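You operate a simulated robot arm through the tools that you are given. There is no shell and no other tool.

The job below is to be done with a simulated robot arm. You get a single attempt, and the scene is never put back.

## Task
Tighten jig bolts 1, 2 and 3 in turn to 10 N m.
Fine: set the torque driver dial first, run no bolt again after its click, and stand the driver back alone in its holster. Set down upright: torque driver.

It is judged by the outcome, as a careful person would: the job done as asked, and still so three seconds after it is handed in. It fails if anything else is knocked over, pushed out of place, dropped, spilled or broken.

## Robot
A 6-joint arm with a two-finger parallel gripper, fixed in place. Base frame: the origin is on the floor under the middle of its stand, x ahead of it, y to its left, z up; the work surface is at about z = 0.953. Lengths are in m, angles in degrees, forces in N, time in s.
With the tool pointing down near the work surface it reaches from about 0.58 to 0.94 m from the base axis. Its first joint turns from -149.0 to 149.0 degrees. Payload 3.43 kg.
Tool frame: the origin (TCP) lies between the finger pads and is the grasp point; the fingertips stand 0.034 m ahead of it; z points along the fingers, y is the line along which they close. Largest opening 0.128 m; finger width 0.024, thickness 0.012; the body of the gripper, 0.048 by 0.13 m, starts 0.096 m behind the TCP.
Orientation is told as [roll, pitch, yaw] about the base's x, y, z axes, in that order, counted from this pose: with the fingers straight down and closing along the base's y, the tool's x points along the base's -x, its y along +y and its z along -z.

## Interface
- The arm moves only by the tool send_rows. Its argument "increments" is one flat list of numbers, 7 for each row, row after row: the gripper command, from -1 (fully open) to 1 (shut), values between in proportion, then the shift along the tool's x, y, z in m, then the turn, a rotation vector about the tool's x, y, z in degrees. In form: [fingers, tx, ty, tz, wx, wy, wz, fingers, tx, ty, tz, wx, wy, wz, ...]. A call has 1 to 20 rows; each row shifts and turns the commanded pose from where the row before left it, along the tool's axes as they then stand. A row lasts 0.2 s, in which the tool goes at most 0.05 m and 8.6 degrees; a call with a longer step from one row to the next is refused whole, and so is a gripper value outside its range. Where a pose cannot be reached the arm comes as near as it can. A force on the tool above 40 N (or 10 N above the force at the start of the call, whichever is more), or a blocked arm, ends the call early, and 0.2 s more pass. Each finger travels about 0.108 m/s and halts on what it meets, pressing with about 45 N; the grip force reading is that of the motor and also rises with nothing between the fingers. The clock runs only during rows and for 0.2 s after the last one: add rows that do not move to give the fingers time. The reply holds the time, the measured pose of the TCP, the force on the tool along the base axes, the opening and the grip force, in the units named above and with some noise, with the torque about the TCP (base axes, N m) and any sound that the robot's microphone picked up.
- Cameras (640 x 400 px; columns grow to the right, rows downward): "scene" is fixed at [0.2192, -0.5011, 1.7455]; the picture's right is [0.98, -0.20, 0.00], its down [-0.09, -0.45, -0.89] and it looks along [0.18, 0.87, -0.46] (base axes); focal length 362 px, centre (320, 200). "wrist" rides on the gripper at [0.076, -0.011, -0.16] in the tool frame; the picture's right is [0.15, 0.99, 0.00], its down [-0.88, 0.13, -0.46] and it looks along [-0.45, 0.07, 0.89] (tool axes); focal length 234 px, centre (320, 200). There is no depth. A picture from a camera that has moved, and an enlarged one, comes with that camera's place and axes in the base frame and with its lens.
- camera(camera): a new picture of that camera. No time passes.
- slide_trunk(by): slides the trunk up (or, below 0, down) by that many m; the arm rides with it, the base frame stays. It gives what a move gives, with no picture.
- enlarge(camera, box): a new picture of the part [left, top, right, bottom] of that camera's present view, enlarged. No time passes.
- sign_off(): hands the job in; it is judged then, once.

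Nothing tells you positions but the pictures and the camera data. Unless the task says otherwise, let go and move clear before handing in.

The tools are called by a JSON object that holds its "api" and its "payload". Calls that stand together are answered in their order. send_rows: Moves the arm, as the interface text tells. Its arguments: {"type":"object","properties":{"increments":{"type":"array","items":{"type":"number"}}},"required":["increments"]} The other tools are called the same way: slide_trunk (by) moves the trunk up or down; camera (camera) takes a picture; enlarge (camera, box) takes an enlarged picture of a part of a camera's view; sign_off () hands the job in.

At the start:

```text
clock: 0.0
tool_pos: [0.4968, 0.6553, 1.2942]
ee_rot: [0.1, 0.0, -0.1]
ft_force: [0.7, -0.1, 0.4]
moment: [-0.03, 0.0, -0.04]
finger_gap: 0.1281
grasp_force: 0.0
trunk travel left (down, up): [-0.675, 0.035]
```

scene: 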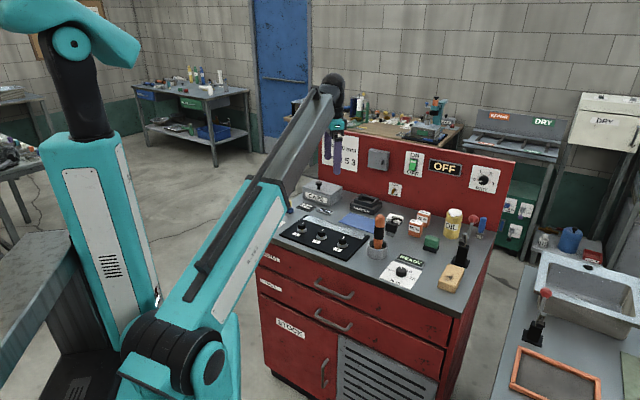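
wrist: 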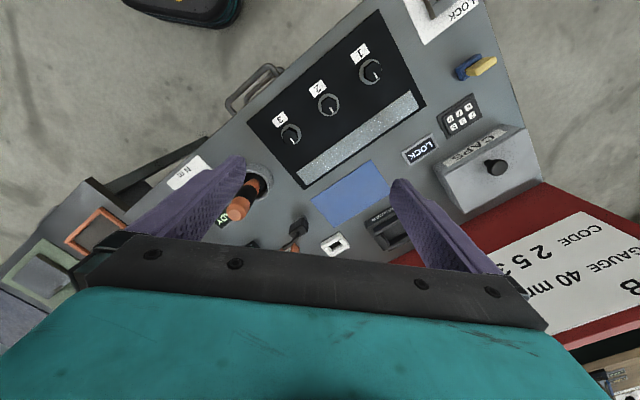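

I see a red bench with a black jig plate carrying three bolts, an orange-handled driver standing in a holster, and a dial box near it. I'll look closer before moving anything.

{"api": "enlarge", "payload": {"camera": "scene", "box": [270, 170, 430, 270]}}

{"api": "enlarge", "payload": {"camera": "scene", "box": [350, 190, 510, 290]}}

{"api": "enlarge", "payload": {"camera": "wrist", "box": [160, 20, 480, 220]}}

{"api": "enlarge", "payload": {"camera": "scene", "box": [310, 120, 530, 220]}}

```text
4.00 times, centred on (350, 220) of scene
camera zoom: at [0.2192, -0.5011, 1.7455], right [0.98, -0.2, 0.0], down [-0.09, -0.45, -0.89], along [0.18, 0.87, -0.46], focal length 1447 px, centre (200, 120)
```

zoom: 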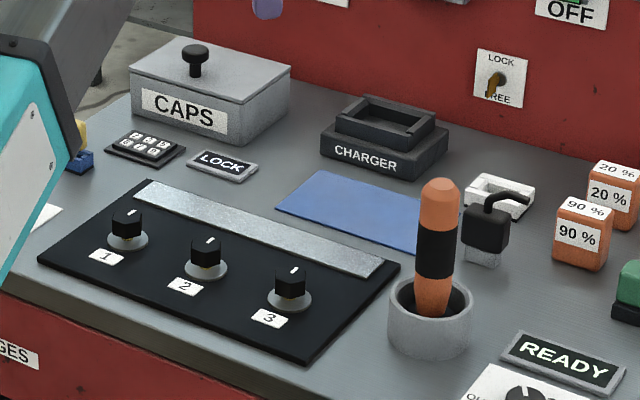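

```text
4.00 times, centred on (430, 240) of scene
camera zoom: at [0.2192, -0.5011, 1.7455], right [0.98, -0.2, 0.0], down [-0.09, -0.45, -0.89], along [0.18, 0.87, -0.46], focal length 1447 px, centre (-120, 40)
```

zoom: 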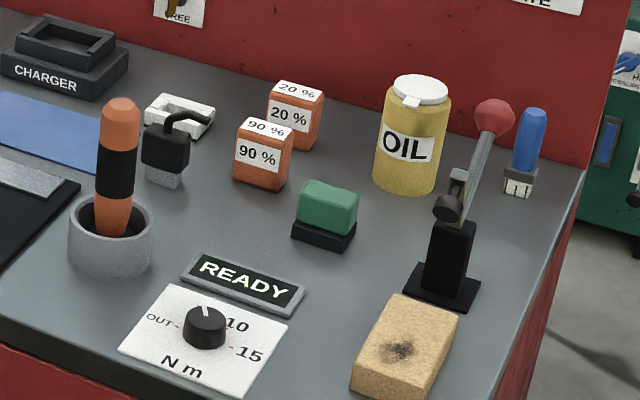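

```text
2.00 times, centred on (320, 120) of wrist
camera zoom: at [0.4207, 0.6432, 1.454], right [-0.15, 0.99, 0.0], down [0.88, 0.13, 0.46], along [0.45, 0.07, -0.89], focal length 468 px, centre (320, 360)
```

zoom: 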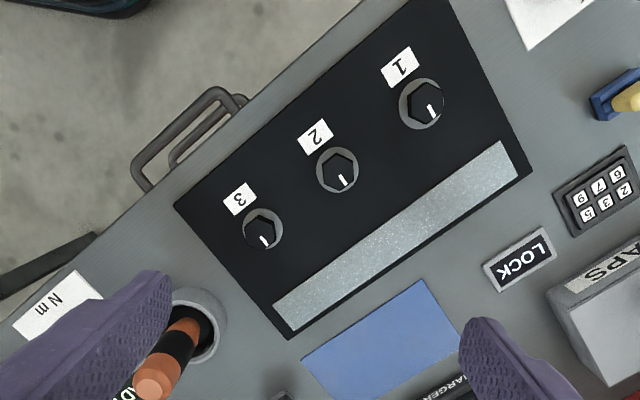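

```text
2.91 times, centred on (420, 170) of scene
camera zoom: at [0.2192, -0.5011, 1.7455], right [0.98, -0.2, 0.0], down [-0.09, -0.45, -0.89], along [0.18, 0.87, -0.46], focal length 1052 px, centre (29, 287)
```

zoom: 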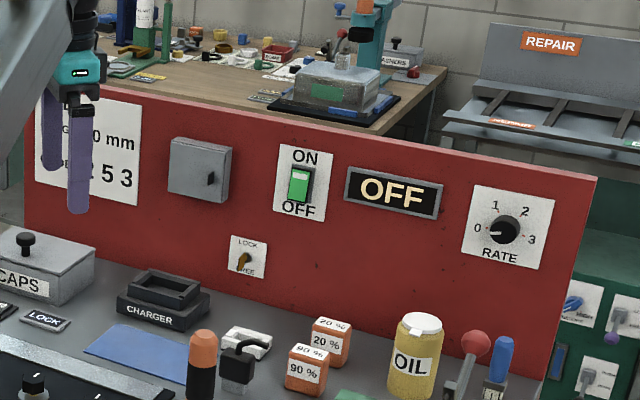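

I see the holster with the driver near (0.63, 0.52), the bolts on a line from about (0.40, 0.73) to (0.52, 0.60), and the N m dial near (0.68, 0.39). I'll move high over the dial to read it.

{"api": "send_rows", "payload": {"increments": [-1, -0.025, -0.036, 0, 0, 0, 0, -1, -0.025, -0.036, 0, 0, 0, 0, -1, -0.025, -0.036, 0, 0, 0, 0, -1, -0.025, -0.036, 0, 0, 0, 0, -1, -0.025, -0.036, 0, 0, 0, 0, -1, -0.025, -0.036, 0, 0, 0, 0, -1, -0.02, -0.036, 0, 0, 0, 0, -1, 0, 0, 0, 0, 0, 0]}}

{"api": "camera", "payload": {"camera": "wrist"}}

{"api": "camera", "payload": {"camera": "scene"}}

```text
clock: 1.1
tool_pos: [0.602, 0.5022, 1.2933]
ee_rot: [0.3, 0.0, -1.2]
ft_force: [-4.8, 15.5, 0.2]
moment: [-2.63, -0.81, -1.34]
finger_gap: 0.128
grasp_force: 0.1
trunk travel left (down, up): [-0.675, 0.035]
stopped in row 5: the force on the tool passed its limit at 72 N (the readings are from after the stop); the commanded pose is now the measured one
```

```text
taken
camera wrist: at [0.5264, 0.4907, 1.4545], right [-0.13, 0.99, 0.01], down [0.88, 0.11, 0.46], along [0.45, 0.06, -0.89], focal length 234 px, centre (320, 200)
```

wrist: 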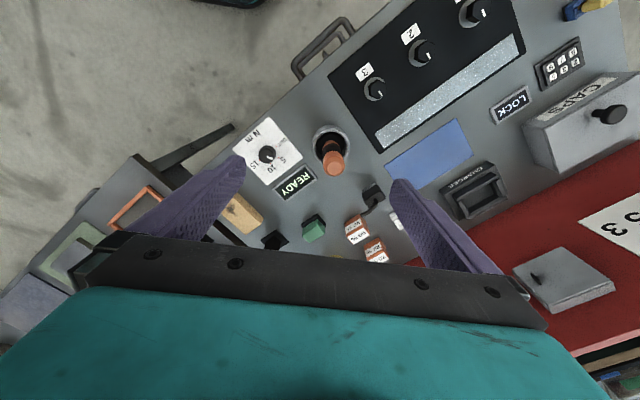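

```text
taken
```

scene: 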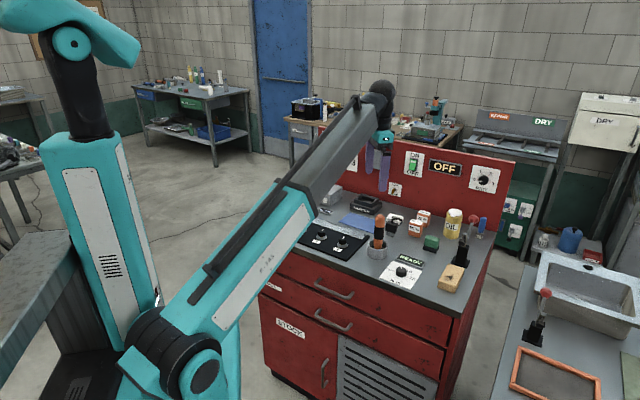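

The move stopped with a force reading at (0.60, 0.50, 1.29), though nothing in view seems to be near the gripper at that height. I'll hold still to see if the force persists, and look closely.

{"api": "send_rows", "payload": {"increments": [-1, 0, 0, 0, 0, 0, 0, -1, 0, 0, 0, 0, 0, 0]}}

{"api": "enlarge", "payload": {"camera": "scene", "box": [310, 70, 470, 170]}}

{"api": "enlarge", "payload": {"camera": "scene", "box": [310, 170, 470, 270]}}

{"api": "enlarge", "payload": {"camera": "wrist", "box": [220, 100, 380, 200]}}

```text
clock: 1.7
tool_pos: [0.6014, 0.5014, 1.2935]
ee_rot: [0.4, 0.1, -1.0]
ft_force: [-7.0, 25.5, -2.0]
moment: [-4.45, -1.24, -2.29]
finger_gap: 0.1278
grasp_force: 0.1
trunk travel left (down, up): [-0.675, 0.035]
```

```text
4.00 times, centred on (390, 120) of scene
camera zoom: at [0.2192, -0.5011, 1.7455], right [0.98, -0.2, 0.0], down [-0.09, -0.45, -0.89], along [0.18, 0.87, -0.46], focal length 1447 px, centre (40, 520)
```

zoom: 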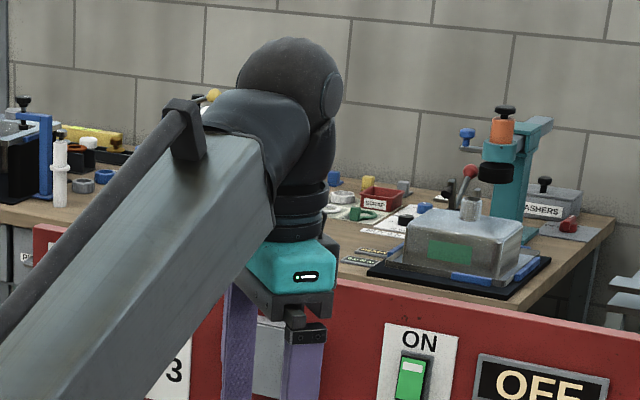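

```text
4.00 times, centred on (390, 220) of scene
camera zoom: at [0.2192, -0.5011, 1.7455], right [0.98, -0.2, 0.0], down [-0.09, -0.45, -0.89], along [0.18, 0.87, -0.46], focal length 1447 px, centre (40, 120)
```

zoom: 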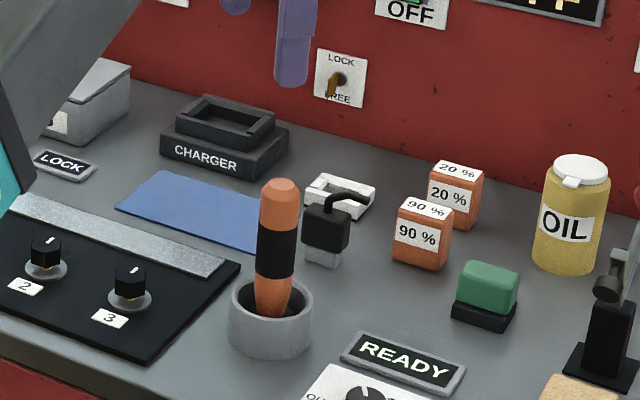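

```text
4.00 times, centred on (300, 150) of wrist
camera zoom: at [0.5267, 0.4899, 1.4546], right [-0.13, 0.99, 0.01], down [0.88, 0.11, 0.46], along [0.45, 0.06, -0.89], focal length 937 px, centre (400, 400)
```

zoom: 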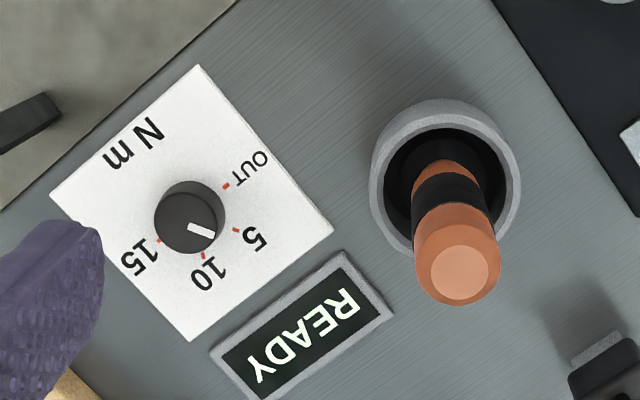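

The force sits about 0.17 m above the TCP and 0.09 m back, so the wrist camera is rubbing on the arm's own forearm. I read the dial as pointing at 5, so 10 is about 60° clockwise from there. Next I'll yaw the tool to swing the camera away from the forearm.

{"api": "send_rows", "payload": {"increments": [-1, 0, 0.005, 0, 0, 0, 5, -1, 0, 0.005, 0, 0, 0, 8, -1, 0, 0, 0, 0, 0, 8, -1, 0, 0, 0, 0, 0, 8, -1, 0, 0, 0, 0, 0, 8, -1, 0, 0, 0, 0, 0, 8, -1, 0, 0, 0, 0, 0, 8, -1, 0, 0, 0, 0, 0, 8, -1, 0, 0, 0, 0, 0, 8, -1, 0, 0, 0, 0, 0, 8, -1, 0, 0, 0, 0, 0, 8, -1, 0, 0, 0, 0, 0, 8, -1, 0, 0, 0, 0, 0, 0]}}

{"api": "camera", "payload": {"camera": "wrist"}}

{"api": "camera", "payload": {"camera": "scene"}}

```text
clock: 4.5
tool_pos: [0.6045, 0.5114, 1.2949]
ee_rot: [0.0, 0.2, -94.1]
ft_force: [0.3, 0.6, -0.4]
moment: [0.01, 0.0, 0.0]
finger_gap: 0.128
grasp_force: 0.0
trunk travel left (down, up): [-0.675, 0.035]
```

```text
taken
camera wrist: at [0.5974, 0.5863, 1.4554], right [1.0, 0.08, 0.0], down [0.07, -0.89, 0.45], along [0.03, -0.45, -0.89], focal length 234 px, centre (320, 200)
```

wrist: 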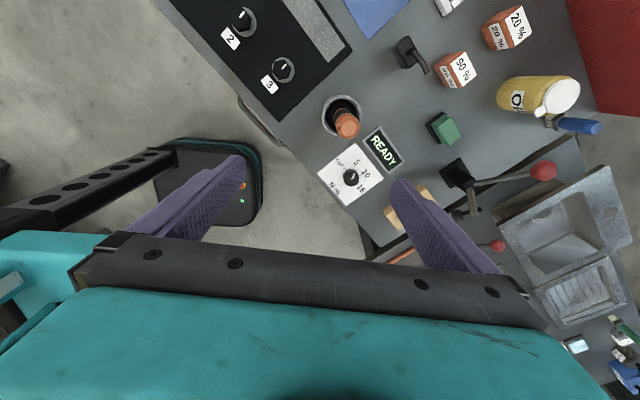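

```text
taken
```

scene: 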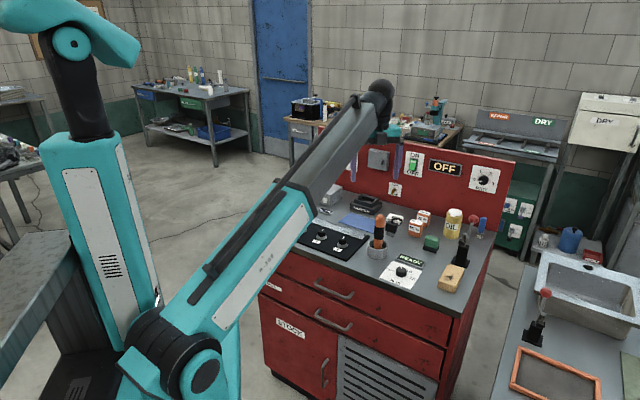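

The contact is gone (0 N) and the yaw is -94°. I'll take enlarged views of the dial, holster and bolts from here to locate them.

{"api": "enlarge", "payload": {"camera": "wrist", "box": [300, 80, 428, 220]}}

{"api": "enlarge", "payload": {"camera": "wrist", "box": [220, 0, 380, 100]}}

{"api": "enlarge", "payload": {"camera": "scene", "box": [360, 200, 440, 300]}}

```text
2.86 times, centred on (364, 150) of wrist
camera zoom: at [0.5974, 0.5863, 1.4554], right [1.0, 0.08, 0.0], down [0.07, -0.89, 0.45], along [0.03, -0.45, -0.89], focal length 669 px, centre (194, 343)
```

zoom: 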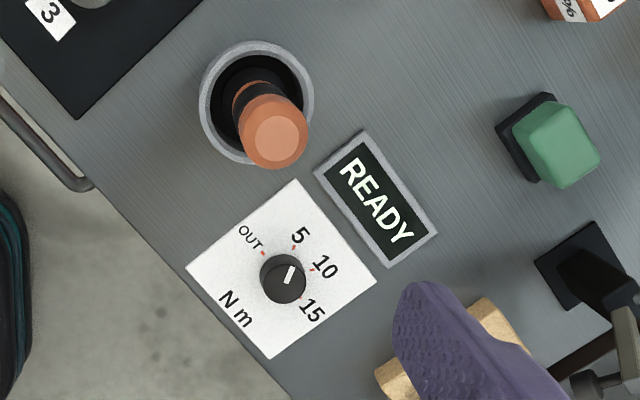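

```text
4.00 times, centred on (300, 50) of wrist
camera zoom: at [0.5974, 0.5863, 1.4554], right [1.0, 0.08, 0.0], down [0.07, -0.89, 0.45], along [0.03, -0.45, -0.89], focal length 937 px, centre (400, 800)
```

zoom: 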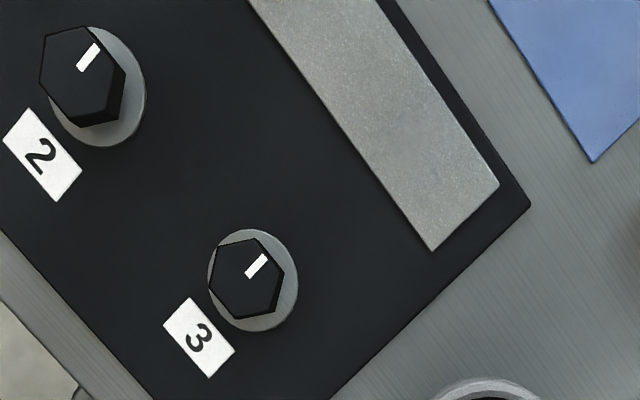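

```text
4.00 times, centred on (400, 250) of scene
camera zoom: at [0.2192, -0.5011, 1.7455], right [0.98, -0.2, 0.0], down [-0.09, -0.45, -0.89], along [0.18, 0.87, -0.46], focal length 1447 px, centre (0, 0)
```

zoom: 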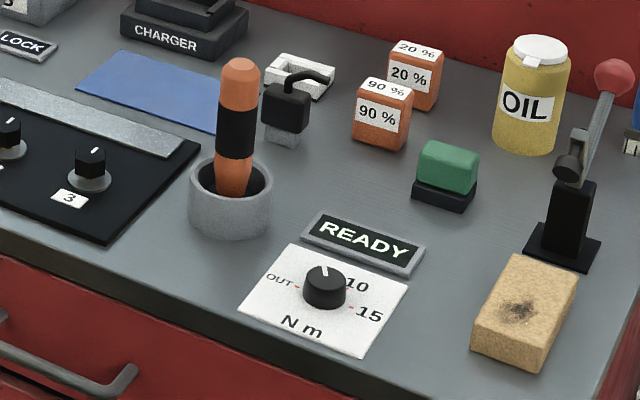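

I see the dial knob at about (0.684, 0.402), its top near z = 0.97, and the driver upright at about (0.644, 0.529) with its top near 1.115. Next I'll yaw to about -120°, go above the knob, half-close the fingers, and look.

{"api": "send_rows", "payload": {"increments": [-1, 0, 0, 0, 0, 0, 6.5, -1, 0, 0, 0, 0, 0, 6.5, -1, 0, 0, 0, 0, 0, 6.5, -1, 0, 0, 0, 0, 0, 6.5, 0, -0.011, 0.0247, 0, 0, 0, 0, 0, -0.011, 0.0247, 0, 0, 0, 0, 0, -0.011, 0.0247, 0, 0, 0, 0, 0, -0.011, 0.0247, 0, 0, 0, 0, 0, -0.011, 0.0247, 0, 0, 0, 0, 0, 0, 0, 0.04, 0, 0, 0, 0, 0, 0, 0.04, 0, 0, 0, 0, 0, 0, 0.04, 0, 0, 0, 0, 0, 0, 0, 0, 0, 0]}}

{"api": "camera", "payload": {"camera": "wrist"}}

{"api": "camera", "payload": {"camera": "scene"}}

```text
clock: 7.3
tool_pos: [0.685, 0.4024, 1.1726]
ee_rot: [0.0, 0.2, -119.9]
ft_force: [0.5, -0.1, -0.8]
moment: [-0.02, -0.01, 0.01]
finger_gap: 0.0639
grasp_force: 0.1
trunk travel left (down, up): [-0.675, 0.035]
```

```text
taken
camera wrist: at [0.7125, 0.4725, 1.3343], right [0.93, -0.37, 0.0], down [-0.33, -0.83, 0.45], along [-0.17, -0.42, -0.89], focal length 234 px, centre (320, 200)
```

wrist: 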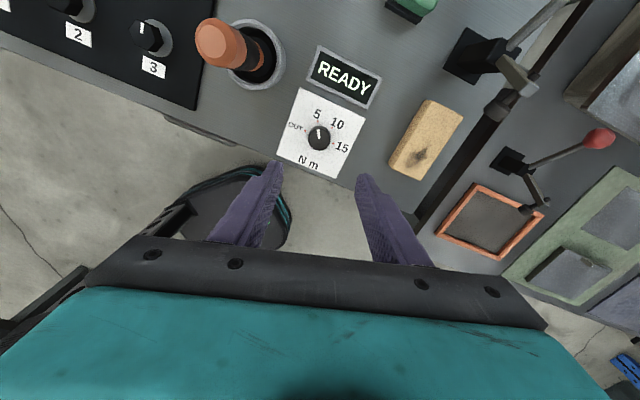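

```text
taken
```

scene: 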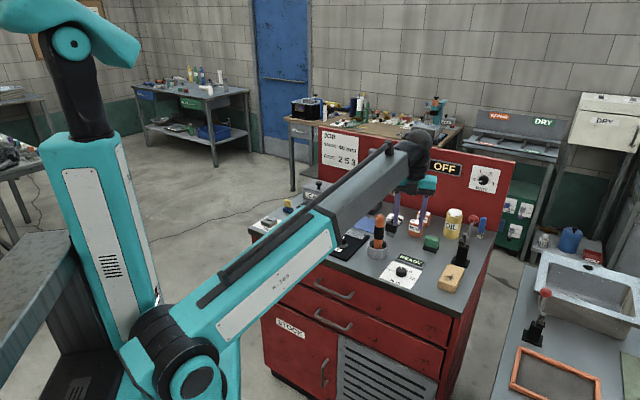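

The knob appears right on the tool axis (pixel ~ (320,136) expected). I'll check with an enlarged view before descending.

{"api": "enlarge", "payload": {"camera": "wrist", "box": [272, 85, 368, 185]}}

{"api": "enlarge", "payload": {"camera": "scene", "box": [360, 180, 440, 300]}}

```text
4.00 times, centred on (320, 135) of wrist
camera zoom: at [0.7125, 0.4725, 1.3343], right [0.93, -0.37, 0.0], down [-0.33, -0.83, 0.45], along [-0.17, -0.42, -0.89], focal length 937 px, centre (320, 460)
```

zoom: 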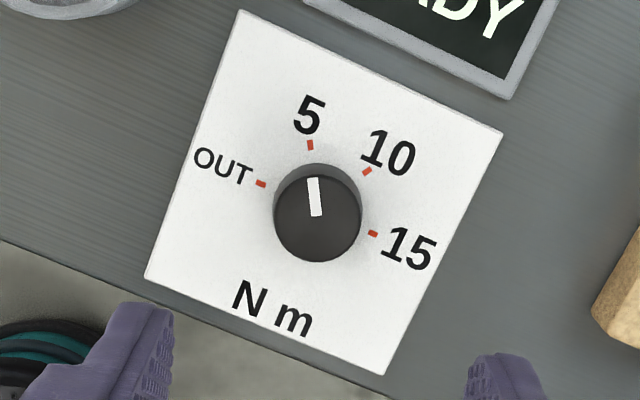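

```text
3.33 times, centred on (400, 240) of scene
camera zoom: at [0.2192, -0.5011, 1.7455], right [0.98, -0.2, 0.0], down [-0.09, -0.45, -0.89], along [0.18, 0.87, -0.46], focal length 1206 px, centre (53, 67)
```

zoom: 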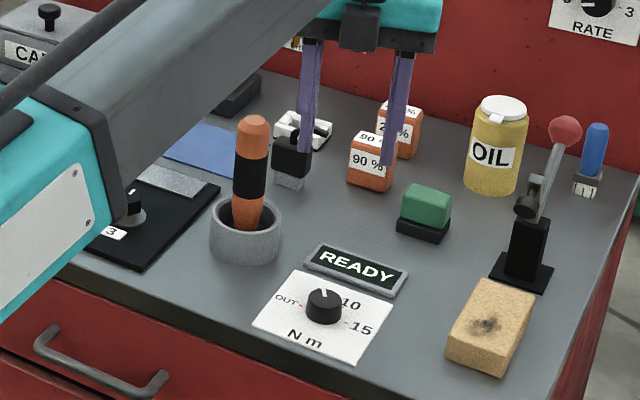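

The knob sits about 4.5 mm toward tool -x from the axis. I'll correct that and descend most of the way, then check again.

{"api": "send_rows", "payload": {"increments": [0, -0.0045, 0, 0.03, 0, 0, 0, 0, 0, 0, 0.03, 0, 0, 0, 0, 0, 0, 0.03, 0, 0, 0, 0, 0, 0, 0.03, 0, 0, 0, 0, 0, 0, 0.02, 0, 0, 0, 0, 0, 0, 0, 0, 0, 0]}}

{"api": "camera", "payload": {"camera": "wrist"}}

{"api": "enlarge", "payload": {"camera": "wrist", "box": [240, 110, 400, 210]}}

{"api": "enlarge", "payload": {"camera": "scene", "box": [340, 180, 500, 300]}}

```text
clock: 8.7
tool_pos: [0.6814, 0.3974, 1.0337]
ee_rot: [-0.1, 0.2, -120.0]
ft_force: [0.2, -0.3, -0.5]
moment: [-0.01, 0.01, -0.01]
finger_gap: 0.0641
grasp_force: 0.0
trunk travel left (down, up): [-0.675, 0.035]
```

```text
taken
camera wrist: at [0.7086, 0.468, 1.1947], right [0.93, -0.37, 0.0], down [-0.33, -0.83, 0.45], along [-0.17, -0.42, -0.89], focal length 234 px, centre (320, 200)
```

wrist: 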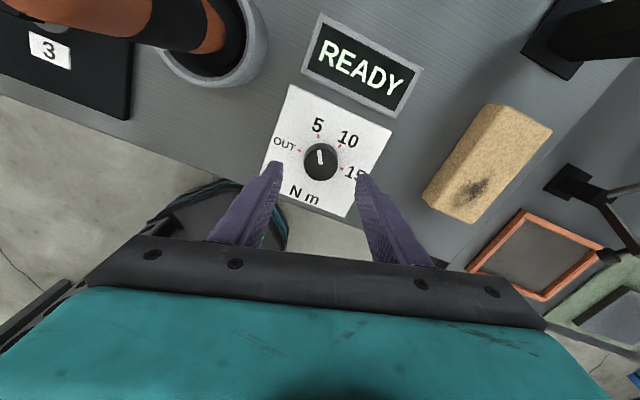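

```text
4.00 times, centred on (320, 160) of wrist
camera zoom: at [0.7086, 0.468, 1.1947], right [0.93, -0.37, 0.0], down [-0.33, -0.83, 0.45], along [-0.17, -0.42, -0.89], focal length 937 px, centre (320, 360)
```

zoom: 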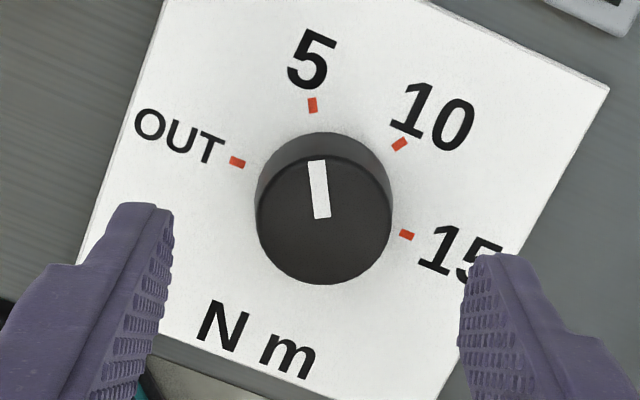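

```text
3.33 times, centred on (420, 240) of scene
camera zoom: at [0.2192, -0.5011, 1.7455], right [0.98, -0.2, 0.0], down [-0.09, -0.45, -0.89], along [0.18, 0.87, -0.46], focal length 1206 px, centre (-13, 67)
```

zoom: 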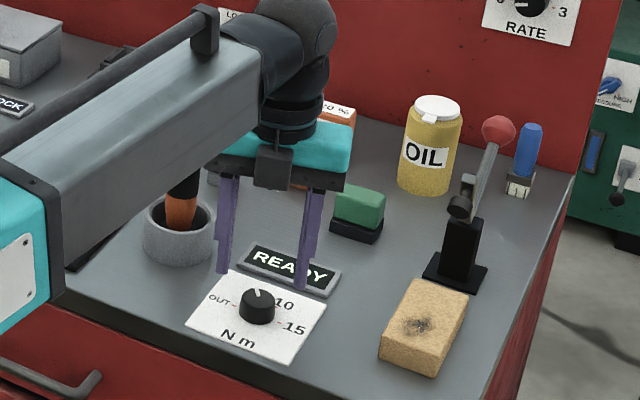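

The knob is within 2 mm of the axis and well between the fingers; the pointer is at 5. I'll lower onto the knob, close, and check the grip before turning.

{"api": "send_rows", "payload": {"increments": [0, 0.0015, 0.0012, 0.015, 0, 0, 0, 0, 0, 0, 0.015, 0, 0, 0, 0, 0, 0, 0.009, 0, 0, 0, 0, 0, 0, 0, 0, 0, 0, 0.3, 0, 0, 0, 0, 0, 0, 0.5, 0, 0, 0, 0, 0, 0, 0.7, 0, 0, 0, 0, 0, 0, 0.7, 0, 0, 0, 0, 0, 0]}}

{"api": "camera", "payload": {"camera": "wrist"}}

{"api": "enlarge", "payload": {"camera": "wrist", "box": [240, 110, 400, 210]}}

```text
clock: 10.5
tool_pos: [0.6816, 0.3996, 0.9947]
ee_rot: [-0.2, 0.2, -120.0]
ft_force: [3.0, -2.7, -2.3]
moment: [0.01, -0.4, -0.01]
finger_gap: 0.0351
grasp_force: 45.2
trunk travel left (down, up): [-0.675, 0.035]
```

```text
taken
camera wrist: at [0.7101, 0.4696, 1.1553], right [0.93, -0.37, 0.0], down [-0.33, -0.83, 0.45], along [-0.17, -0.42, -0.89], focal length 234 px, centre (320, 200)
```

wrist: 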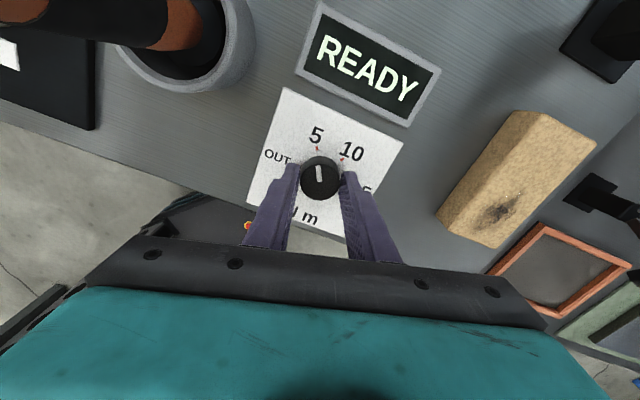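

```text
4.00 times, centred on (320, 160) of wrist
camera zoom: at [0.7101, 0.4696, 1.1553], right [0.93, -0.37, 0.0], down [-0.33, -0.83, 0.45], along [-0.17, -0.42, -0.89], focal length 937 px, centre (320, 360)
```

zoom: 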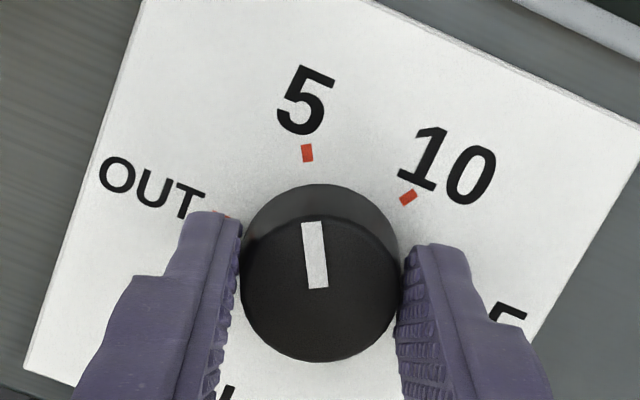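

The knob is gripped (gap 35 mm). I'll turn it clockwise about 62°, to put the pointer at 10.

{"api": "send_rows", "payload": {"increments": [0.7, 0, 0, 0, 0, 0, 6, 0.7, 0, 0, 0, 0, 0, 7, 0.7, 0, 0, 0, 0, 0, 7, 0.7, 0, 0, 0, 0, 0, 7, 0.7, 0, 0, 0, 0, 0, 7, 0.7, 0, 0, 0, 0, 0, 7, 0.7, 0, 0, 0, 0, 0, 7, 0.7, 0, 0, 0, 0, 0, 7, 0.7, 0, 0, 0, 0, 0, 7, 0.7, 0, 0, 0, 0, 0, 0]}}

{"api": "camera", "payload": {"camera": "wrist"}}

{"api": "enlarge", "payload": {"camera": "wrist", "box": [240, 110, 400, 210]}}

{"api": "enlarge", "payload": {"camera": "scene", "box": [340, 180, 500, 300]}}

```text
clock: 12.7
tool_pos: [0.683, 0.3991, 0.9947]
ee_rot: [-0.2, 0.0, -139.9]
ft_force: [-8.8, -9.2, -15.5]
moment: [-0.41, 0.27, 0.02]
finger_gap: 0.0355
grasp_force: 45.2
out of reach, approached as far as the arm can: row 4, 5, 6, 7, 8, 9
trunk travel left (down, up): [-0.675, 0.035]
```

```text
taken
camera wrist: at [0.7332, 0.4559, 1.1551], right [0.75, -0.66, 0.0], down [-0.59, -0.67, 0.45], along [-0.3, -0.34, -0.89], focal length 234 px, centre (320, 200)
```

wrist: 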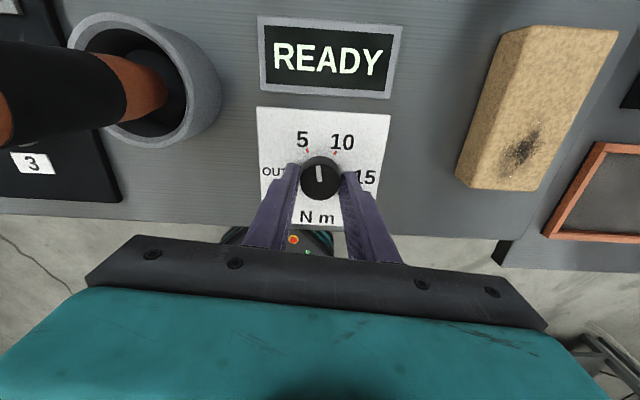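

```text
4.00 times, centred on (320, 160) of wrist
camera zoom: at [0.7332, 0.4559, 1.1551], right [0.75, -0.66, 0.0], down [-0.59, -0.67, 0.45], along [-0.3, -0.34, -0.89], focal length 937 px, centre (320, 360)
```

zoom: 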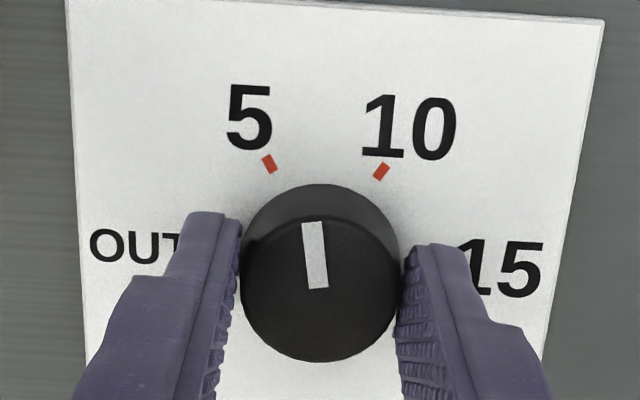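

```text
3.33 times, centred on (420, 240) of scene
camera zoom: at [0.2192, -0.5011, 1.7455], right [0.98, -0.2, 0.0], down [-0.09, -0.45, -0.89], along [0.18, 0.87, -0.46], focal length 1206 px, centre (-13, 67)
```

zoom: 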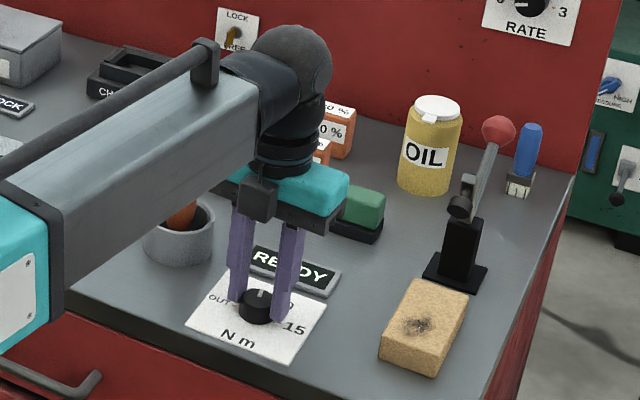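

The wrist reached its turn limit near yaw -140°, so the knob has only gone about 20° past 5. I'll let go, rise, wind back and re-grip to finish the turn.

{"api": "send_rows", "payload": {"increments": [0, 0, 0, 0, 0, 0, 0, 0, 0, 0, 0, 0, 0, 0, 0, 0, 0, 0, 0, 0, 0]}}

{"api": "enlarge", "payload": {"camera": "wrist", "box": [240, 110, 400, 210]}}

```text
clock: 13.5
tool_pos: [0.6834, 0.4007, 0.9947]
ee_rot: [-0.2, 0.2, -139.9]
ft_force: [-0.3, -0.8, -0.1]
moment: [0.02, 0.0, 0.0]
finger_gap: 0.0639
grasp_force: 0.1
trunk travel left (down, up): [-0.675, 0.035]
```

```text
4.00 times, centred on (320, 160) of wrist
camera zoom: at [0.7332, 0.4563, 1.1561], right [0.75, -0.66, 0.0], down [-0.59, -0.67, 0.45], along [-0.3, -0.34, -0.89], focal length 937 px, centre (320, 360)
```

zoom: 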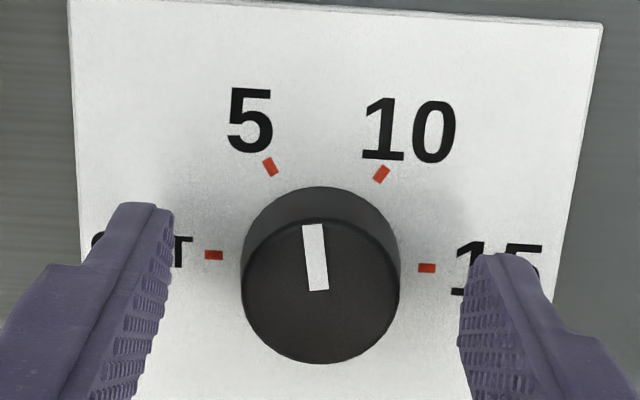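

The knob held its place about 41° short of 10. I'll rise and rotate back to roughly yaw -90° for the second grip.

{"api": "send_rows", "payload": {"increments": [0, 0, 0, -0.03, 0, 0, 0, 0, 0, 0, -0.03, 0, 0, 0, 0, 0, 0, 0, 0, 0, -8, 0, 0, 0, 0, 0, 0, -8, 0, 0, 0, 0, 0, 0, -8, 0, 0, 0, 0, 0, 0, -8, 0, 0, 0, 0, 0, 0, -8, 0, 0, 0, 0, 0, 0, -8, 0, 0, 0, 0, 0, 0, 0]}}

{"api": "camera", "payload": {"camera": "wrist"}}

{"api": "enlarge", "payload": {"camera": "wrist", "box": [240, 110, 400, 210]}}

```text
clock: 15.5
tool_pos: [0.6822, 0.4009, 1.055]
ee_rot: [0.0, 0.3, -91.9]
ft_force: [0.2, 0.4, 0.0]
moment: [0.01, 0.02, 0.02]
finger_gap: 0.0643
grasp_force: 0.1
trunk travel left (down, up): [-0.675, 0.035]
```

```text
taken
camera wrist: at [0.673, 0.475, 1.2162], right [0.99, 0.11, 0.0], down [0.1, -0.89, 0.45], along [0.05, -0.45, -0.89], focal length 234 px, centre (320, 200)
```

wrist: 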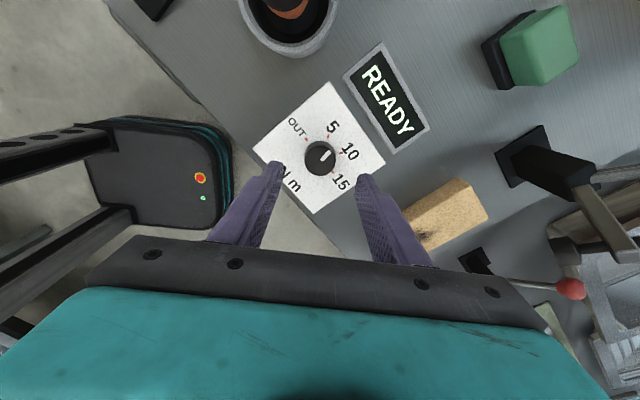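

```text
4.00 times, centred on (320, 160) of wrist
camera zoom: at [0.673, 0.475, 1.2162], right [0.99, 0.11, 0.0], down [0.1, -0.89, 0.45], along [0.05, -0.45, -0.89], focal length 937 px, centre (320, 360)
```

zoom: 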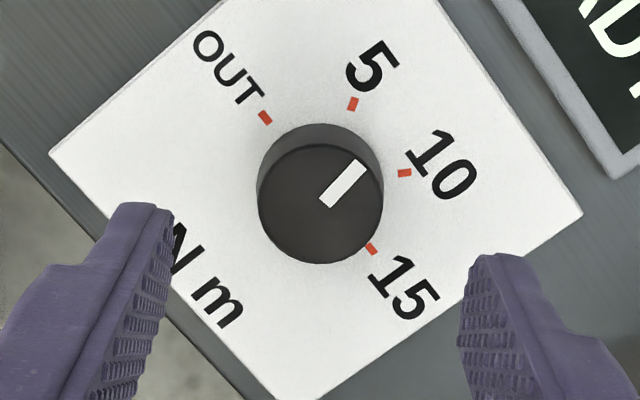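

The pointer now stands about 42.5° short of the 10 mark and the knob is centred under the fingers. I'll lower, grip and turn it by that amount.

{"api": "send_rows", "payload": {"increments": [0, 0, 0, 0.03, 0, 0, 0, 0, 0, 0, 0.03, 0, 0, 0, 0.2, 0, 0, 0, 0, 0, 0, 0.5, 0, 0, 0, 0, 0, 0, 0.7, 0, 0, 0, 0, 0, 0, 0.7, 0, 0, 0, 0, 0, 0, 0.7, 0, 0, 0, 0, 0, 6.5, 0.7, 0, 0, 0, 0, 0, 7, 0.7, 0, 0, 0, 0, 0, 7, 0.7, 0, 0, 0, 0, 0, 7, 0.7, 0, 0, 0, 0, 0, 7, 0.7, 0, 0, 0, 0, 0, 7, 0.7, 0, 0, 0, 0, 0, 1, 0.7, 0, 0, 0, 0, 0, 0]}}

{"api": "enlarge", "payload": {"camera": "wrist", "box": [240, 110, 400, 210]}}

{"api": "enlarge", "payload": {"camera": "scene", "box": [340, 180, 500, 300]}}

```text
clock: 18.5
tool_pos: [0.6822, 0.3998, 0.9945]
ee_rot: [-0.2, 0.1, -134.5]
ft_force: [-3.0, -4.7, 2.0]
moment: [0.19, -0.75, 0.03]
finger_gap: 0.035
grasp_force: 45.2
trunk travel left (down, up): [-0.675, 0.035]
```

```text
4.00 times, centred on (320, 160) of wrist
camera zoom: at [0.727, 0.4601, 1.1563], right [0.81, -0.59, 0.0], down [-0.52, -0.72, 0.45], along [-0.27, -0.36, -0.89], focal length 937 px, centre (320, 360)
```

zoom: 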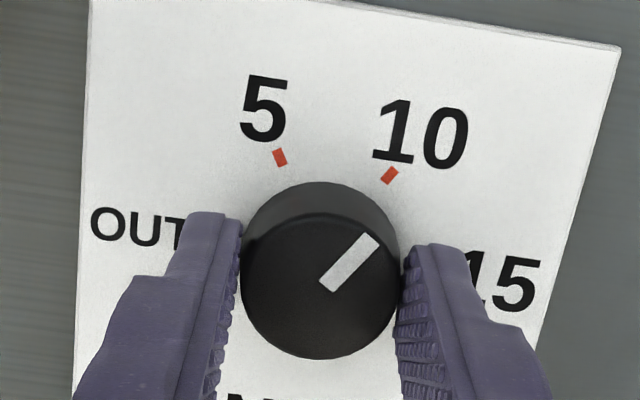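

```text
3.33 times, centred on (420, 240) of scene
camera zoom: at [0.2192, -0.5011, 1.7455], right [0.98, -0.2, 0.0], down [-0.09, -0.45, -0.89], along [0.18, 0.87, -0.46], focal length 1206 px, centre (-13, 67)
```

zoom: 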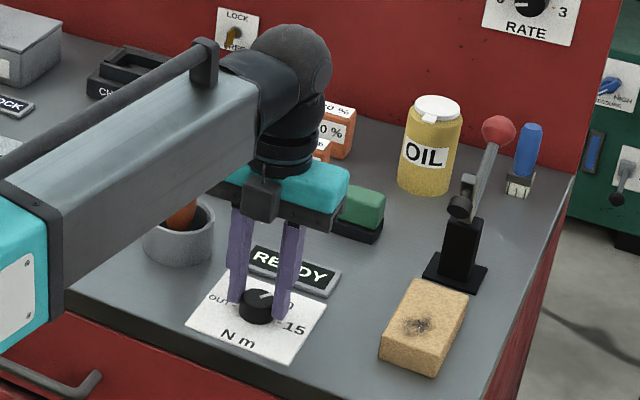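

The pointer lines up with the 10 mark. I'll release, rise to a safe height, and check the dial from above.

{"api": "send_rows", "payload": {"increments": [0, 0, 0, 0, 0, 0, 0, 0, 0, 0, 0, 0, 0, 0, 0, 0, 0, 0, 0, 0, 0, 0, 0, 0, -0.04, 0, 0, 0, 0, 0, 0, -0.04, 0, 0, 0, 0, 0, 0, -0.04, 0, 0, 0, 0, 0, 0, -0.04, 0, 0, 0, 0, 0, 0, -0.04, 0, 0, 0, 0, 0, 0, -0.04, 0, 0, 0, 0, 0, 0, -0.03, 0, 0, 0, 0, 0, 0, 0, 0, 0, 0]}}

{"api": "camera", "payload": {"camera": "wrist"}}

{"api": "enlarge", "payload": {"camera": "wrist", "box": [240, 80, 400, 180]}}

{"api": "enlarge", "payload": {"camera": "scene", "box": [340, 180, 500, 300]}}

```text
clock: 20.9
tool_pos: [0.6832, 0.3991, 1.263]
ee_rot: [-0.2, 0.2, -134.3]
ft_force: [-0.4, 0.5, -0.1]
moment: [-0.02, -0.01, -0.02]
finger_gap: 0.0639
grasp_force: 0.0
trunk travel left (down, up): [-0.675, 0.035]
```

```text
taken
camera wrist: at [0.7284, 0.4596, 1.4247], right [0.81, -0.59, 0.0], down [-0.52, -0.72, 0.45], along [-0.27, -0.36, -0.89], focal length 234 px, centre (320, 200)
```

wrist: 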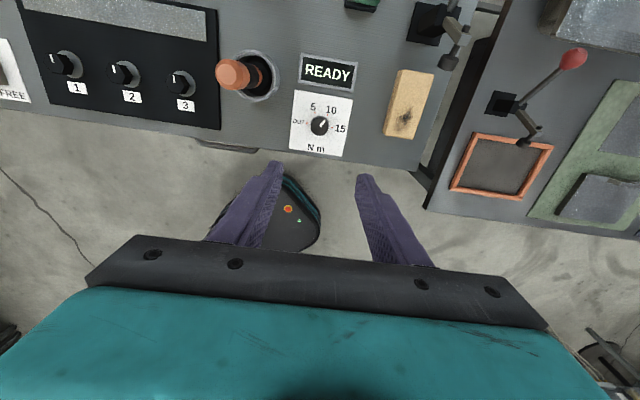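

```text
4.00 times, centred on (320, 130) of wrist
camera zoom: at [0.7284, 0.4596, 1.4247], right [0.81, -0.59, 0.0], down [-0.52, -0.72, 0.45], along [-0.27, -0.36, -0.89], focal length 937 px, centre (320, 480)
```

zoom: 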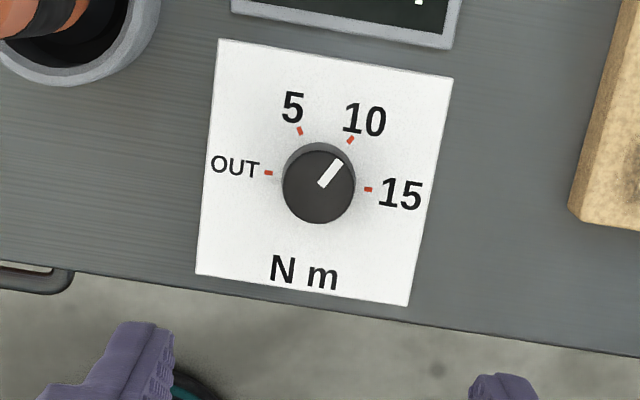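

```text
3.33 times, centred on (420, 240) of scene
camera zoom: at [0.2192, -0.5011, 1.7455], right [0.98, -0.2, 0.0], down [-0.09, -0.45, -0.89], along [0.18, 0.87, -0.46], focal length 1206 px, centre (-13, 67)
```

zoom: 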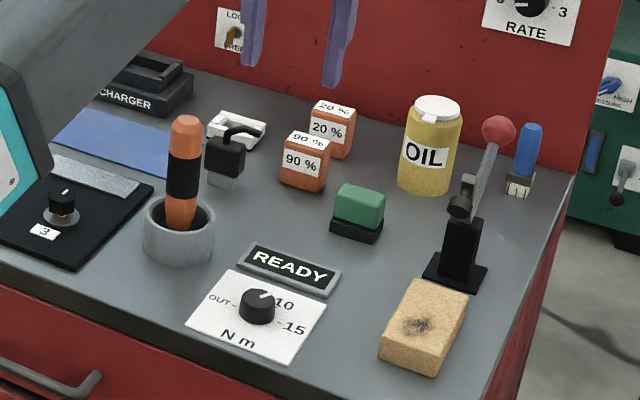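

The dial reads 10 N m. Next I'll go above the driver at about (0.644, 0.529), with the camera kept clear of the forearm, and look at it before gripping.

{"api": "send_rows", "payload": {"increments": [-0.4, 0, 0, 0, 0, 0, -8.25, -0.4, 0, 0, 0, 0, 0, -8.25, -0.4, 0, 0, 0, 0, 0, -8.25, -0.4, 0, 0, 0, 0, 0, -8.25, -0.4, 0, 0, 0, 0, 0, -8.25, -0.4, 0, 0, 0, 0, 0, -8.25, -0.4, 0, 0, 0, 0, 0, -8.25, -0.4, 0, 0, 0, 0, 0, -8.25, -0.4, 0, 0, 0, 0, 0, -8.25, -0.4, 0.033, 0.0078, 0, 0, 0, 0, -0.4, 0.033, 0.0078, 0, 0, 0, 0, -0.4, 0.033, 0.0078, 0, 0, 0, 0, -0.4, 0.033, 0.0078, 0, 0, 0, 0, -0.4, 0, 0, 0, 0, 0, 0]}}

{"api": "camera", "payload": {"camera": "wrist"}}

{"api": "camera", "payload": {"camera": "scene"}}

```text
clock: 23.9
tool_pos: [0.6432, 0.529, 1.2667]
ee_rot: [0.1, 0.3, -60.1]
ft_force: [0.9, 0.2, 1.0]
moment: [0.0, 0.01, 0.0]
finger_gap: 0.0896
grasp_force: 0.1
trunk travel left (down, up): [-0.675, 0.035]
```

```text
taken
camera wrist: at [0.5966, 0.5883, 1.4273], right [0.79, 0.62, 0.0], down [0.55, -0.7, 0.45], along [0.28, -0.35, -0.89], focal length 234 px, centre (320, 200)
```

wrist: 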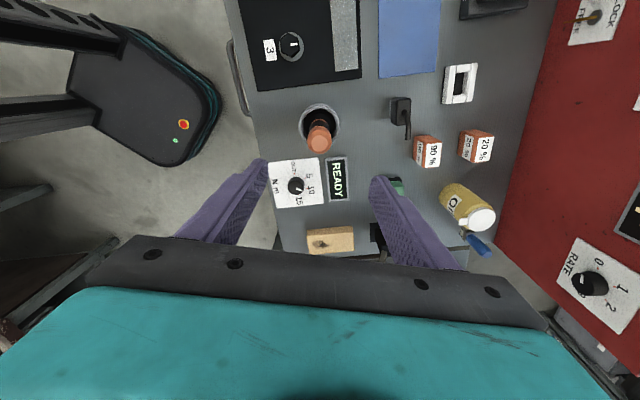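

```text
taken
```

scene: 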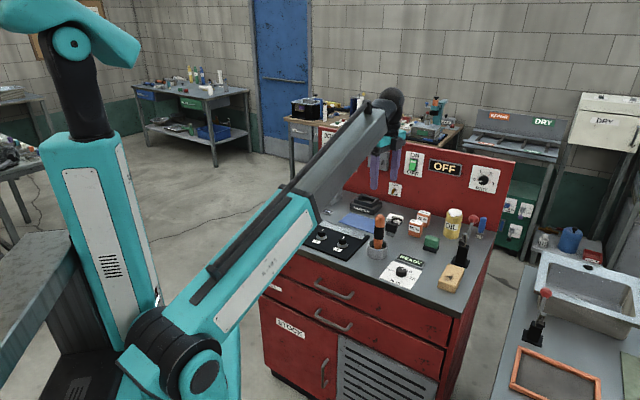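

{"api": "enlarge", "payload": {"camera": "wrist", "box": [240, 80, 400, 180]}}

{"api": "enlarge", "payload": {"camera": "wrist", "box": [230, 0, 390, 100]}}

```text
4.00 times, centred on (320, 130) of wrist
camera zoom: at [0.5966, 0.5883, 1.4273], right [0.79, 0.62, 0.0], down [0.55, -0.7, 0.45], along [0.28, -0.35, -0.89], focal length 937 px, centre (320, 480)
```

zoom: 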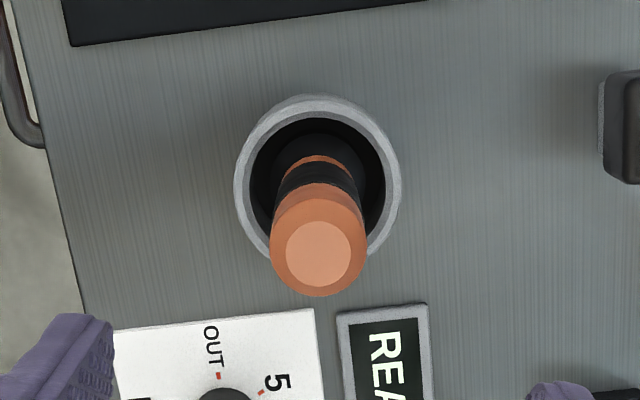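

```text
4.00 times, centred on (310, 50) of wrist
camera zoom: at [0.5966, 0.5883, 1.4273], right [0.79, 0.62, 0.0], down [0.55, -0.7, 0.45], along [0.28, -0.35, -0.89], focal length 937 px, centre (360, 800)
```

zoom: 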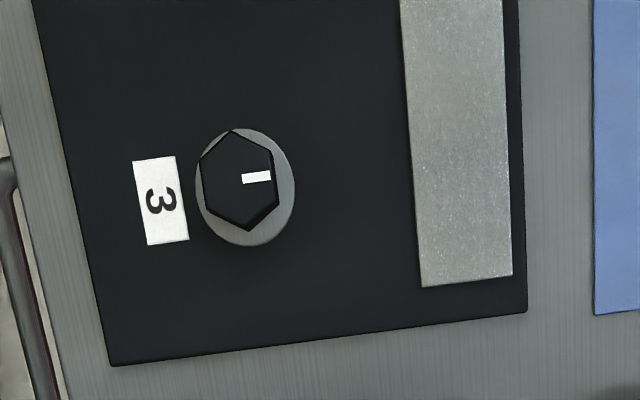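

The driver's top is centred under the tool axis within 1–2 mm. I'll descend with open fingers to z ≈ 1.055, and check before closing.

{"api": "send_rows", "payload": {"increments": [-0.4, 0, 0, 0.03, 0, 0, 0, -0.4, 0, 0, 0.04, 0, 0, 0, -0.4, 0, 0, 0.04, 0, 0, 0, -0.4, 0, 0, 0.04, 0, 0, 0, -0.4, 0, 0, 0.03, 0, 0, 0, -0.4, 0, 0, 0.02, 0, 0, 0, -0.4, 0, 0, 0.012, 0, 0, 0, -0.4, 0, 0, 0, 0, 0, 0]}}

{"api": "camera", "payload": {"camera": "wrist"}}

{"api": "enlarge", "payload": {"camera": "scene", "box": [310, 150, 470, 270]}}

```text
clock: 25.7
tool_pos: [0.6447, 0.5284, 1.0531]
ee_rot: [0.3, 0.2, -60.1]
ft_force: [0.7, 0.4, 0.9]
moment: [-0.02, 0.03, 0.0]
finger_gap: 0.0897
grasp_force: 0.0
trunk travel left (down, up): [-0.675, 0.035]
```

```text
taken
camera wrist: at [0.5966, 0.5881, 1.2147], right [0.79, 0.62, 0.0], down [0.55, -0.7, 0.45], along [0.28, -0.35, -0.89], focal length 234 px, centre (320, 200)
```

wrist: 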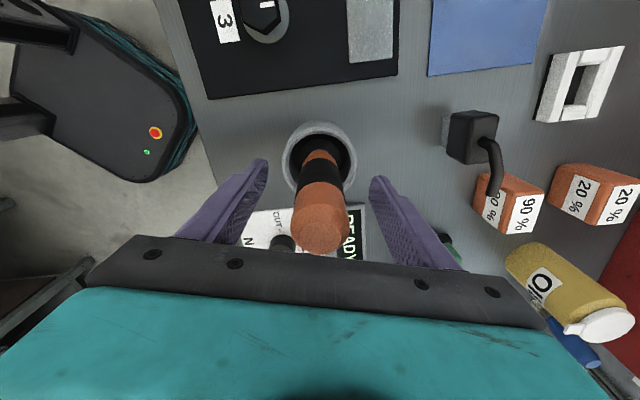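

```text
3.33 times, centred on (390, 210) of scene
camera zoom: at [0.2192, -0.5011, 1.7455], right [0.98, -0.2, 0.0], down [-0.09, -0.45, -0.89], along [0.18, 0.87, -0.46], focal length 1206 px, centre (87, 167)
```

zoom: 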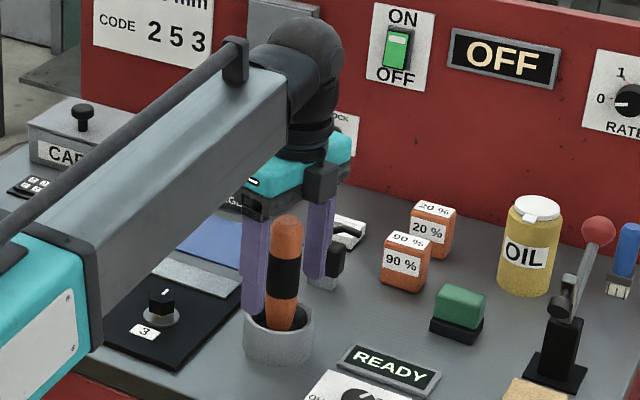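

The handle stands centred between the fingers. I'll close on it now.

{"api": "send_rows", "payload": {"increments": [0, 0, 0, 0, 0, 0, 0, 0.3, 0, 0, 0, 0, 0, 0, 0.6, 0, 0, 0, 0, 0, 0, 0.8, 0, 0, 0, 0, 0, 0, 0.8, 0, 0, 0, 0, 0, 0]}}

{"api": "camera", "payload": {"camera": "wrist"}}

{"api": "enlarge", "payload": {"camera": "scene", "box": [310, 150, 470, 270]}}

```text
clock: 26.9
tool_pos: [0.6438, 0.529, 1.0535]
ee_rot: [0.1, 0.2, -60.2]
ft_force: [-2.0, -1.7, -0.1]
moment: [-0.13, 0.26, 0.03]
finger_gap: 0.0327
grasp_force: 44.5
trunk travel left (down, up): [-0.675, 0.035]
```

```text
taken
camera wrist: at [0.5964, 0.5879, 1.2148], right [0.79, 0.62, 0.0], down [0.55, -0.7, 0.45], along [0.28, -0.35, -0.89], focal length 234 px, centre (320, 200)
```

wrist: 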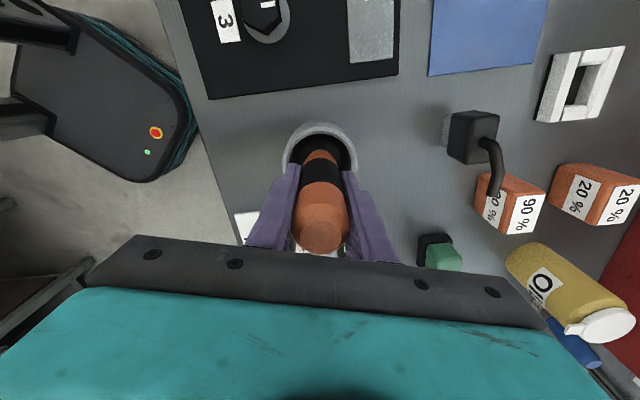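

```text
3.33 times, centred on (390, 210) of scene
camera zoom: at [0.2192, -0.5011, 1.7455], right [0.98, -0.2, 0.0], down [-0.09, -0.45, -0.89], along [0.18, 0.87, -0.46], focal length 1206 px, centre (87, 167)
```

zoom: 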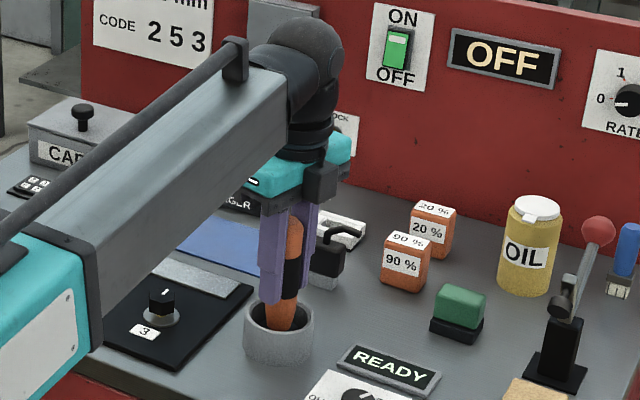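

The handle is gripped (gap 32.7 mm, 44.5 N); seated in the holster the TCP reads z = 1.0535. I'll lift straight up out of the holster and inspect the socket end.

{"api": "send_rows", "payload": {"increments": [0.8, 0, 0, -0.01, 0, 0, 0, 0.8, 0, 0, -0.02, 0, 0, 0, 0.8, 0, 0, -0.03, 0, 0, 0, 0.8, 0, 0, -0.03, 0, 0, 0, 0.8, 0, 0, -0.03, 0, 0, 0, 0.8, 0, 0, -0.03, 0, 0, 0, 0.8, 0, 0, 0, 0, 0, 0]}}

{"api": "camera", "payload": {"camera": "wrist"}}

{"api": "enlarge", "payload": {"camera": "scene", "box": [310, 130, 470, 250]}}

```text
clock: 28.5
tool_pos: [0.6439, 0.5289, 1.2035]
ee_rot: [0.1, 0.2, -60.3]
ft_force: [0.3, -0.8, -4.5]
moment: [-0.04, 0.01, -0.01]
finger_gap: 0.0326
grasp_force: 44.8
trunk travel left (down, up): [-0.675, 0.035]
```

```text
taken
camera wrist: at [0.5964, 0.588, 1.3652], right [0.79, 0.62, 0.0], down [0.55, -0.7, 0.45], along [0.28, -0.35, -0.89], focal length 234 px, centre (320, 200)
```

wrist: 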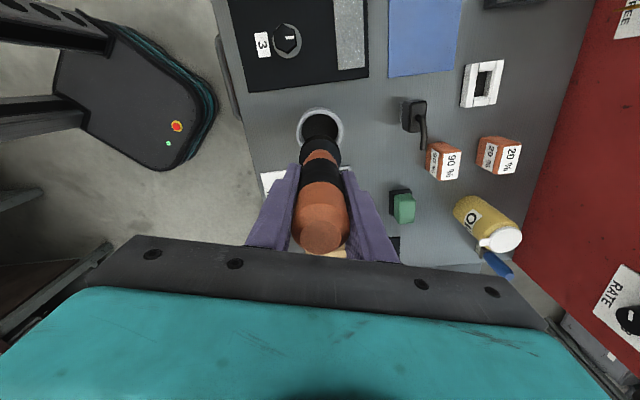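

```text
3.33 times, centred on (390, 190) of scene
camera zoom: at [0.2192, -0.5011, 1.7455], right [0.98, -0.2, 0.0], down [-0.09, -0.45, -0.89], along [0.18, 0.87, -0.46], focal length 1206 px, centre (87, 233)
```

zoom: 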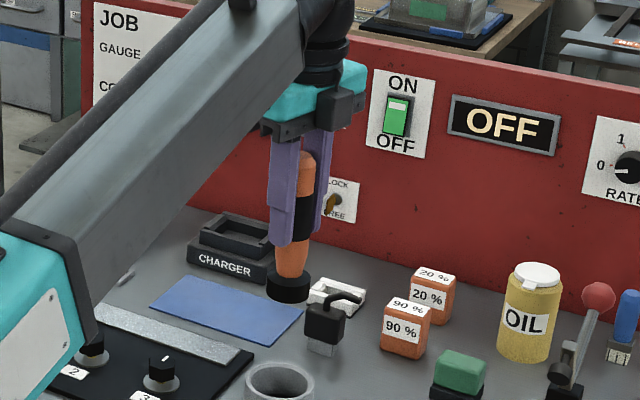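

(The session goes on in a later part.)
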